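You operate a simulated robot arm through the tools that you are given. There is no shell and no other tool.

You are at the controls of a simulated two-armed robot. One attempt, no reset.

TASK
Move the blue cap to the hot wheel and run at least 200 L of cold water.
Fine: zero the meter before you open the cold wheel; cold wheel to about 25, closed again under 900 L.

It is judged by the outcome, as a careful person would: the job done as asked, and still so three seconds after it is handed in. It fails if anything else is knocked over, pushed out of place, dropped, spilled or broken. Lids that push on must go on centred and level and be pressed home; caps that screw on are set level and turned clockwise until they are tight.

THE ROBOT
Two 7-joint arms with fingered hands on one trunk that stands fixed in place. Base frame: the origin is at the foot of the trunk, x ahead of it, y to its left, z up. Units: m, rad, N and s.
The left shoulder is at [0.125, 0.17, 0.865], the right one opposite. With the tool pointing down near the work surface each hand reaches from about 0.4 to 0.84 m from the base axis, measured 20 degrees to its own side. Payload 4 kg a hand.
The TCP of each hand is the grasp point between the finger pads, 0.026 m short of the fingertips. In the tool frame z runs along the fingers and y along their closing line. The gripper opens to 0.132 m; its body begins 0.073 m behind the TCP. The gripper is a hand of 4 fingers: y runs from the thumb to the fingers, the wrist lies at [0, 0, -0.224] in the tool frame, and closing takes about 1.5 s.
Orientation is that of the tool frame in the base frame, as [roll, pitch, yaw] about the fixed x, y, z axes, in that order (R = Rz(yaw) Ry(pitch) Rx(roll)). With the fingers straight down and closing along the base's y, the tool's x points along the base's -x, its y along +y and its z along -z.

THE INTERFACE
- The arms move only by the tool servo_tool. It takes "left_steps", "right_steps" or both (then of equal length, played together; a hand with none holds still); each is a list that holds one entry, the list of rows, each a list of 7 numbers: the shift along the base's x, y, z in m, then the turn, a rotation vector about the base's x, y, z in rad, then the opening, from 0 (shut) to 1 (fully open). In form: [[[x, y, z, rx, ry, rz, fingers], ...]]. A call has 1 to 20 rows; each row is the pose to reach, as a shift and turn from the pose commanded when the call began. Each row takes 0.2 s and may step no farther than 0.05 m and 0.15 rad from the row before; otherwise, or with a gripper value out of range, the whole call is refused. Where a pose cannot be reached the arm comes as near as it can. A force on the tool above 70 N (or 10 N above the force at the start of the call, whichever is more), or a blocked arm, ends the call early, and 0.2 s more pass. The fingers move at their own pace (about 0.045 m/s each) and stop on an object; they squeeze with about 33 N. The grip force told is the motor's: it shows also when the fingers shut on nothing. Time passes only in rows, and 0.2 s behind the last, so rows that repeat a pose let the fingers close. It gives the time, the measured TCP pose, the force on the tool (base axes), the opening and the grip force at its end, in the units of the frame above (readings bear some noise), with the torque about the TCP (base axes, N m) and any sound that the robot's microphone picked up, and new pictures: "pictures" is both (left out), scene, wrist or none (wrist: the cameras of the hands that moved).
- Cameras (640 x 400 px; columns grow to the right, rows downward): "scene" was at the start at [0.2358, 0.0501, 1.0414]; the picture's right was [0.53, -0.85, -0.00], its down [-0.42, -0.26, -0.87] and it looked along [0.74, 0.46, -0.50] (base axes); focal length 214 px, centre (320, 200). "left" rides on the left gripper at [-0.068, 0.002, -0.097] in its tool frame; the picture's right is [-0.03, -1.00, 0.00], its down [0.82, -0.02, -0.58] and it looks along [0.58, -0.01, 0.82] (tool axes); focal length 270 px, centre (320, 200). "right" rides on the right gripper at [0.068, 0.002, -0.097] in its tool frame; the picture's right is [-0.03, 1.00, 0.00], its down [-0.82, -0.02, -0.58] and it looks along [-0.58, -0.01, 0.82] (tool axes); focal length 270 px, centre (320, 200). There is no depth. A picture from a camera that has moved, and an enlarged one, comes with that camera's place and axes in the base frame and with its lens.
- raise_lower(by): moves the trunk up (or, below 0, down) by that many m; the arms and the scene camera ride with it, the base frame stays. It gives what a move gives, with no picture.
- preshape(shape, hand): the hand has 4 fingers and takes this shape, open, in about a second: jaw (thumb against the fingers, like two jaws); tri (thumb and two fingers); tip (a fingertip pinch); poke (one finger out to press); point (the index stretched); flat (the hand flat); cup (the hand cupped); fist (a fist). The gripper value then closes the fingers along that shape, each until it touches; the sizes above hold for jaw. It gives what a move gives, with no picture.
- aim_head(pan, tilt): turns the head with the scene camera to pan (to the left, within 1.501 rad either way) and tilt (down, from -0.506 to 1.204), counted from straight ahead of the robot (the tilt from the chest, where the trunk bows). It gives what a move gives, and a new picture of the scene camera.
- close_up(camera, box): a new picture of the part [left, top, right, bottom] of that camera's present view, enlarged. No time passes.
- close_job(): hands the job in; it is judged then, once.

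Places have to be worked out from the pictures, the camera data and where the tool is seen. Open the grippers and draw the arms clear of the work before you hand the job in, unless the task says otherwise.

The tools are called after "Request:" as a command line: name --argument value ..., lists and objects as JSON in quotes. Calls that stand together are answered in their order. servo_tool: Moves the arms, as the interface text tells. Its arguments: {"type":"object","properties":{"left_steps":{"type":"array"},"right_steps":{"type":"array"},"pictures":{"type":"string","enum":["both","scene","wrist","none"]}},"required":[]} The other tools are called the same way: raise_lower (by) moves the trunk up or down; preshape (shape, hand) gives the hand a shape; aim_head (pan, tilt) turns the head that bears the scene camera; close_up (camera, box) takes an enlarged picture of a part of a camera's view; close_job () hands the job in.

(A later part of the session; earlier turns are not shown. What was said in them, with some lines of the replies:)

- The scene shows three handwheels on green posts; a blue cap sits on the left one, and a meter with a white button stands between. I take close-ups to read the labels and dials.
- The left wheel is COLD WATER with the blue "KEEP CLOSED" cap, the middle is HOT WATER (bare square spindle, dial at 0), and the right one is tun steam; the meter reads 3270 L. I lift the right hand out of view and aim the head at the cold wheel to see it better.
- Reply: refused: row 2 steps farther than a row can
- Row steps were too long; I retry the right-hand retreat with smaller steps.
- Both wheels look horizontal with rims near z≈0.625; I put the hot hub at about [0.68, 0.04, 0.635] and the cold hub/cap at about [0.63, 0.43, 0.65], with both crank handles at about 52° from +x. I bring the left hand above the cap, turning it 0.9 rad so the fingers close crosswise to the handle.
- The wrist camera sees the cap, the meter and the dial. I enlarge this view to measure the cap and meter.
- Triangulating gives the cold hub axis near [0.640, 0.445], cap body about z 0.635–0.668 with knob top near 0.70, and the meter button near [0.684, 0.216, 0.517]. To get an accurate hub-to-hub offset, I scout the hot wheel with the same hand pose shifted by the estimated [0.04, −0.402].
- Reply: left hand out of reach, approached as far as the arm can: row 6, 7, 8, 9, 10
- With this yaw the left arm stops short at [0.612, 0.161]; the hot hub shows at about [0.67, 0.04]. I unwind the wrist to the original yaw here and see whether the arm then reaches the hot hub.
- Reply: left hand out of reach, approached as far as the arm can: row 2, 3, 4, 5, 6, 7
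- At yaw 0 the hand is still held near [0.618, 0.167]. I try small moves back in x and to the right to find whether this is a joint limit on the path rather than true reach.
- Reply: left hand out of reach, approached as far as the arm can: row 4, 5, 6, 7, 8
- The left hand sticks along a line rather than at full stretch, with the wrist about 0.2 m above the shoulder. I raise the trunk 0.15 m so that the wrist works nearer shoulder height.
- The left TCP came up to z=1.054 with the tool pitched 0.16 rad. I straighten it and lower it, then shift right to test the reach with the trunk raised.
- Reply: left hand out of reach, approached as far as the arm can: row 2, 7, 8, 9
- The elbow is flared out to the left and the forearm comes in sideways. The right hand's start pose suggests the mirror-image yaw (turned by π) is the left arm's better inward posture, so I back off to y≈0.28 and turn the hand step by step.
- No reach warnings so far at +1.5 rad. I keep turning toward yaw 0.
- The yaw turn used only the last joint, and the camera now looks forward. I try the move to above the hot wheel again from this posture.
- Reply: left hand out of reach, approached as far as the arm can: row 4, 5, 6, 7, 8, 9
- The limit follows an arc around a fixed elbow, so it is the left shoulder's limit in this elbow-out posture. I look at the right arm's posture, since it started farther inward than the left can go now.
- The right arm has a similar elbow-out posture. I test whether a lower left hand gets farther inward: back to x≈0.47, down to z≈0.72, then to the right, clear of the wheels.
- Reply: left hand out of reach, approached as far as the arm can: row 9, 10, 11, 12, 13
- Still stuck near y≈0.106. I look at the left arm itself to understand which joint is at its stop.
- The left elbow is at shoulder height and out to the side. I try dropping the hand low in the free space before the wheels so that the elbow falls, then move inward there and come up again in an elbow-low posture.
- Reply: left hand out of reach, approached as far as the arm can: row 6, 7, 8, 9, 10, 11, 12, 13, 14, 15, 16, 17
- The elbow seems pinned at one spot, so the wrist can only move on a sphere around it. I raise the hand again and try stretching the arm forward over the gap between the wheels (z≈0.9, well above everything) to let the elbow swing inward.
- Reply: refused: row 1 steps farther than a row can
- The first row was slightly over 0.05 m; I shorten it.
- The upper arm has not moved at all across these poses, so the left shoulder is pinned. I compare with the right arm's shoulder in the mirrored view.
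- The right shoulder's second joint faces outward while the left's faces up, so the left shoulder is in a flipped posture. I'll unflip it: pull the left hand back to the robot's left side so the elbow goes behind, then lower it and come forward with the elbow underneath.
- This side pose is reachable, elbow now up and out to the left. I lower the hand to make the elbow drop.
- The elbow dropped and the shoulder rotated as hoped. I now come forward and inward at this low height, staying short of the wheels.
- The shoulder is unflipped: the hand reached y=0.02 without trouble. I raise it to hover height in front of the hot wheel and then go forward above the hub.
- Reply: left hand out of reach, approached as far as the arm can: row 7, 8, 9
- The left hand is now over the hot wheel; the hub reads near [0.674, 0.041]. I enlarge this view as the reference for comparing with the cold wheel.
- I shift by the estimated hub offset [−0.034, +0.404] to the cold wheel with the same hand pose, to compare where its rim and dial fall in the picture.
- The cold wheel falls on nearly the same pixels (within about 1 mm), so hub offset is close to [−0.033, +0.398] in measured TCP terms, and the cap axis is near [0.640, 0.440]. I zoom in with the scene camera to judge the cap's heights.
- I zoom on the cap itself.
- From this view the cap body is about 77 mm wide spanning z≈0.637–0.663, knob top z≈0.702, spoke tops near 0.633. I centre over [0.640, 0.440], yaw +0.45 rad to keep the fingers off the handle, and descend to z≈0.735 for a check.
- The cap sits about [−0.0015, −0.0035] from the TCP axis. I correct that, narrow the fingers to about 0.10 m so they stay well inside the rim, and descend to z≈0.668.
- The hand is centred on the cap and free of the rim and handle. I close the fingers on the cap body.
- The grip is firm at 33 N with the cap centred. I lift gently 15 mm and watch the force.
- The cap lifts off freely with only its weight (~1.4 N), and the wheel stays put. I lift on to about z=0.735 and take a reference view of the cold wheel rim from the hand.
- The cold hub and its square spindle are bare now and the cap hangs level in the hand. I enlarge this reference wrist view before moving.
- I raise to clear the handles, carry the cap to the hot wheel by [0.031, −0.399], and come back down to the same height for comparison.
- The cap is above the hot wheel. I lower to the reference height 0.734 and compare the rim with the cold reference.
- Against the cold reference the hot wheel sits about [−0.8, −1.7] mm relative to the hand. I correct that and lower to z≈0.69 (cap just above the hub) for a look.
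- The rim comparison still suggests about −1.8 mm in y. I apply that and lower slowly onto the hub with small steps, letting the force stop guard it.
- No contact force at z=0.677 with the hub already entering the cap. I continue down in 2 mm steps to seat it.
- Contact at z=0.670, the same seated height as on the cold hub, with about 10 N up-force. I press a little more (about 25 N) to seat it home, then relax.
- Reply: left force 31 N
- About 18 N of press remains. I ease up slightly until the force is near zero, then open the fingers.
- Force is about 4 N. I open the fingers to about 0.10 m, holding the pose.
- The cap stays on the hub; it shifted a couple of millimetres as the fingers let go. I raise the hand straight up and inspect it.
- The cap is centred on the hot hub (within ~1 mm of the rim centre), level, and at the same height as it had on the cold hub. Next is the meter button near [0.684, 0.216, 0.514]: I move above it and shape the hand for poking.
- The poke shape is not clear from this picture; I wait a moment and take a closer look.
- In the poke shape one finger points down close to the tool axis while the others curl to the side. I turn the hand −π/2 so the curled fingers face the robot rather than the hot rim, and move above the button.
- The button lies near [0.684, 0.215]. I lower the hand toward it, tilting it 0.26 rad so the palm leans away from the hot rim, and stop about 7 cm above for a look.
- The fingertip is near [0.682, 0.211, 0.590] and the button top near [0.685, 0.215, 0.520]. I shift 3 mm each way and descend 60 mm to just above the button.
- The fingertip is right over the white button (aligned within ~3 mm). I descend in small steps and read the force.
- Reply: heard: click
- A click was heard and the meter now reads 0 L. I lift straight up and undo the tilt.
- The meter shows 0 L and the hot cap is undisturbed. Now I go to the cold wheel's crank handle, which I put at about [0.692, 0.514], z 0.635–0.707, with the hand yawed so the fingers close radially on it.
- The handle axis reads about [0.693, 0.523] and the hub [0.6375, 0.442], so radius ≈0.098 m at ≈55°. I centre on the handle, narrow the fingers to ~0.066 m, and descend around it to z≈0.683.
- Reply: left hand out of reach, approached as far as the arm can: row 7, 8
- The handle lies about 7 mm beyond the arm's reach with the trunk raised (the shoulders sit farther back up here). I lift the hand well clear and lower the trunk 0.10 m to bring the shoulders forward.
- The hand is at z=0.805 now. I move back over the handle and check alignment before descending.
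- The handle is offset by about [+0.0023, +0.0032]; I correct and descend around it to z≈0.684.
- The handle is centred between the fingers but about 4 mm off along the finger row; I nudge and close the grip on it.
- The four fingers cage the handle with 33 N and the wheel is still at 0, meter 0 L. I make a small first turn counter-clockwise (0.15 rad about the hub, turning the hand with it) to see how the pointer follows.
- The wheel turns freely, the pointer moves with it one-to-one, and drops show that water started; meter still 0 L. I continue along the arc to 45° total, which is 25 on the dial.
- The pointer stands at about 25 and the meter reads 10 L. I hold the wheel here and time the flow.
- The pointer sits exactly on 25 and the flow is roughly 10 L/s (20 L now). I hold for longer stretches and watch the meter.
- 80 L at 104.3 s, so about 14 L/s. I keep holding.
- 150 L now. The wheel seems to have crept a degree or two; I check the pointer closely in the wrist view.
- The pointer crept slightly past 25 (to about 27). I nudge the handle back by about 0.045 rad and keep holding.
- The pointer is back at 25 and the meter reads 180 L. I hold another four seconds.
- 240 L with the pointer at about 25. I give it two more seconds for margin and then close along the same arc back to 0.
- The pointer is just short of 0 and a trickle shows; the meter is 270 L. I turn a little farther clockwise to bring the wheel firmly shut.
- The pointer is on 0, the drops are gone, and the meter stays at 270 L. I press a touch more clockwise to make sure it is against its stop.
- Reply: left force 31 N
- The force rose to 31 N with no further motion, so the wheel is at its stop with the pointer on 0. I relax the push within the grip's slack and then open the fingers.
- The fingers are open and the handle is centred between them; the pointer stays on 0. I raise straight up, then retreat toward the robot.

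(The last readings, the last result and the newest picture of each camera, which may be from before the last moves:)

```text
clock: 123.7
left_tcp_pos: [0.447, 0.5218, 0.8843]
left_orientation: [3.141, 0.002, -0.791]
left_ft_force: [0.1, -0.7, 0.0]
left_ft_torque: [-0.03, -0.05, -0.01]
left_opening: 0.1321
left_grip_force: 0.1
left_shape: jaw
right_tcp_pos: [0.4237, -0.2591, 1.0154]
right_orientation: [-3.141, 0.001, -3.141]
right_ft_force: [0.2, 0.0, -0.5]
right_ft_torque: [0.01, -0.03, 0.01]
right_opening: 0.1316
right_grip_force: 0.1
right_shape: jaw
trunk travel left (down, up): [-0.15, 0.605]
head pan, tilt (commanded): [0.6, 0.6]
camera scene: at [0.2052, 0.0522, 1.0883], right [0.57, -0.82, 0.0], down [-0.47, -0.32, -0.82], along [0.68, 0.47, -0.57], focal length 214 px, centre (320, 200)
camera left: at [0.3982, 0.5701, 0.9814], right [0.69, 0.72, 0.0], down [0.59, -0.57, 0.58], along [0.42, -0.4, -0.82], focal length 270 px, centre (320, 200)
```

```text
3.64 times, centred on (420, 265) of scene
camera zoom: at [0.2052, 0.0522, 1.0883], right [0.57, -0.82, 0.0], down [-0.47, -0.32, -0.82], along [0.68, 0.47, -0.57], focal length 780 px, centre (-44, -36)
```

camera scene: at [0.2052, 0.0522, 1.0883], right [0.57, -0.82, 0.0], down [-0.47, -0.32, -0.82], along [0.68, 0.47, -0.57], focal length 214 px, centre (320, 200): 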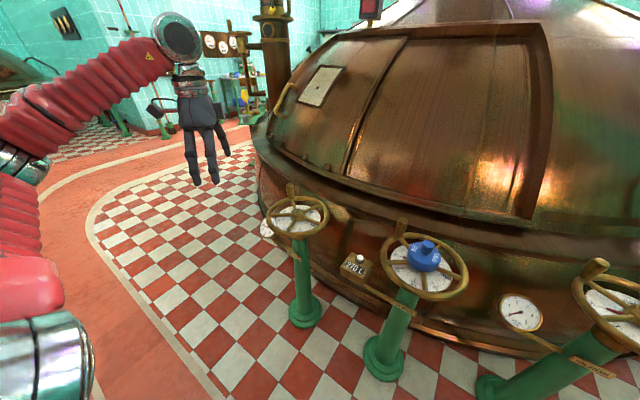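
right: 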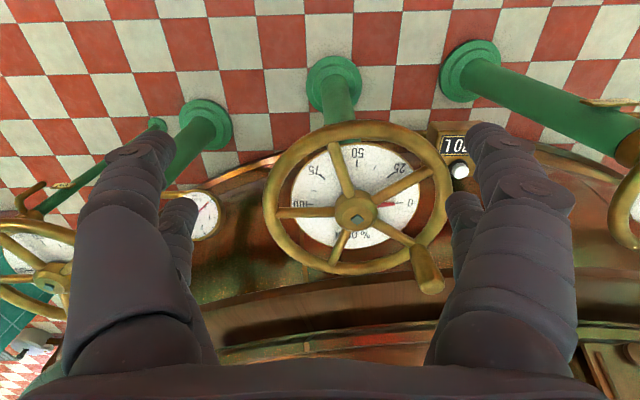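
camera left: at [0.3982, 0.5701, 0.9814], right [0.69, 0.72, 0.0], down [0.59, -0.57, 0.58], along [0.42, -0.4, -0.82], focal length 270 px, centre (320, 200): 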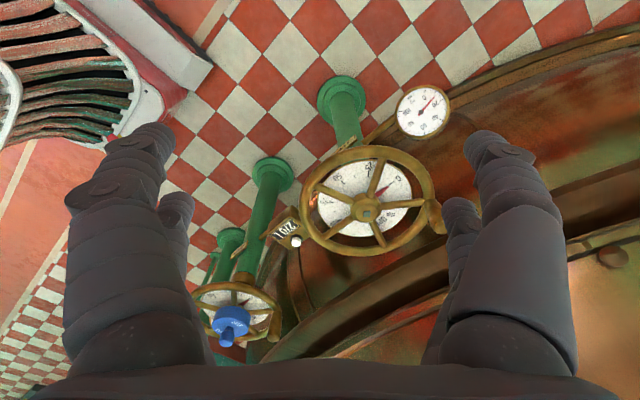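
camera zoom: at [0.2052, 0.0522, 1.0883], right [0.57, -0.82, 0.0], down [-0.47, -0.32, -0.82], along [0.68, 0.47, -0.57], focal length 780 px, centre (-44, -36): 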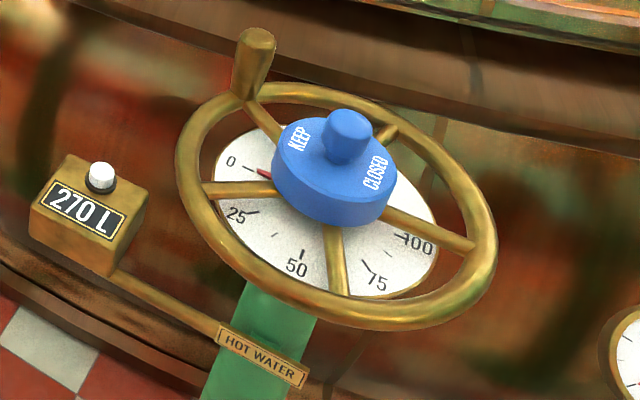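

The cold wheel is shut at 0 and the meter has stayed at 270 L. The blue cap sits centred and level on the hot hub, with the hot pointer on 0. Both hands are open and clear, so I hand the job in.

Request:
close_job

```text
The job is handed in.
```

The job is done and handed in. The blue cap is on the hot wheel and 270 L of cold water has been run. I haven't seen the result of the judging.

- **Cap:** it lifted freely off the cold hub. It now sits on the hot hub, looking level and centred to within about 1 mm, and was pressed down with about 30 N. The hot wheel stayed at 0 throughout.
- **Meter:** I pressed the button (it clicked) and it read 0 L before the cold wheel was opened.
- **Cold water:** I opened the cold wheel to 25. It crept to about 27 once, and I turned it back.
- **Closing:** I turned the wheel back until it met its stop with the pointer on 0. The meter stayed at 270 L for the five seconds I watched after that.

Both hands are open and clear of the work. Part-way through I raised the trunk 0.15 m, then lowered it 0.10 m to reach the cold wheel's handle, so it ends 0.05 m above where it started.
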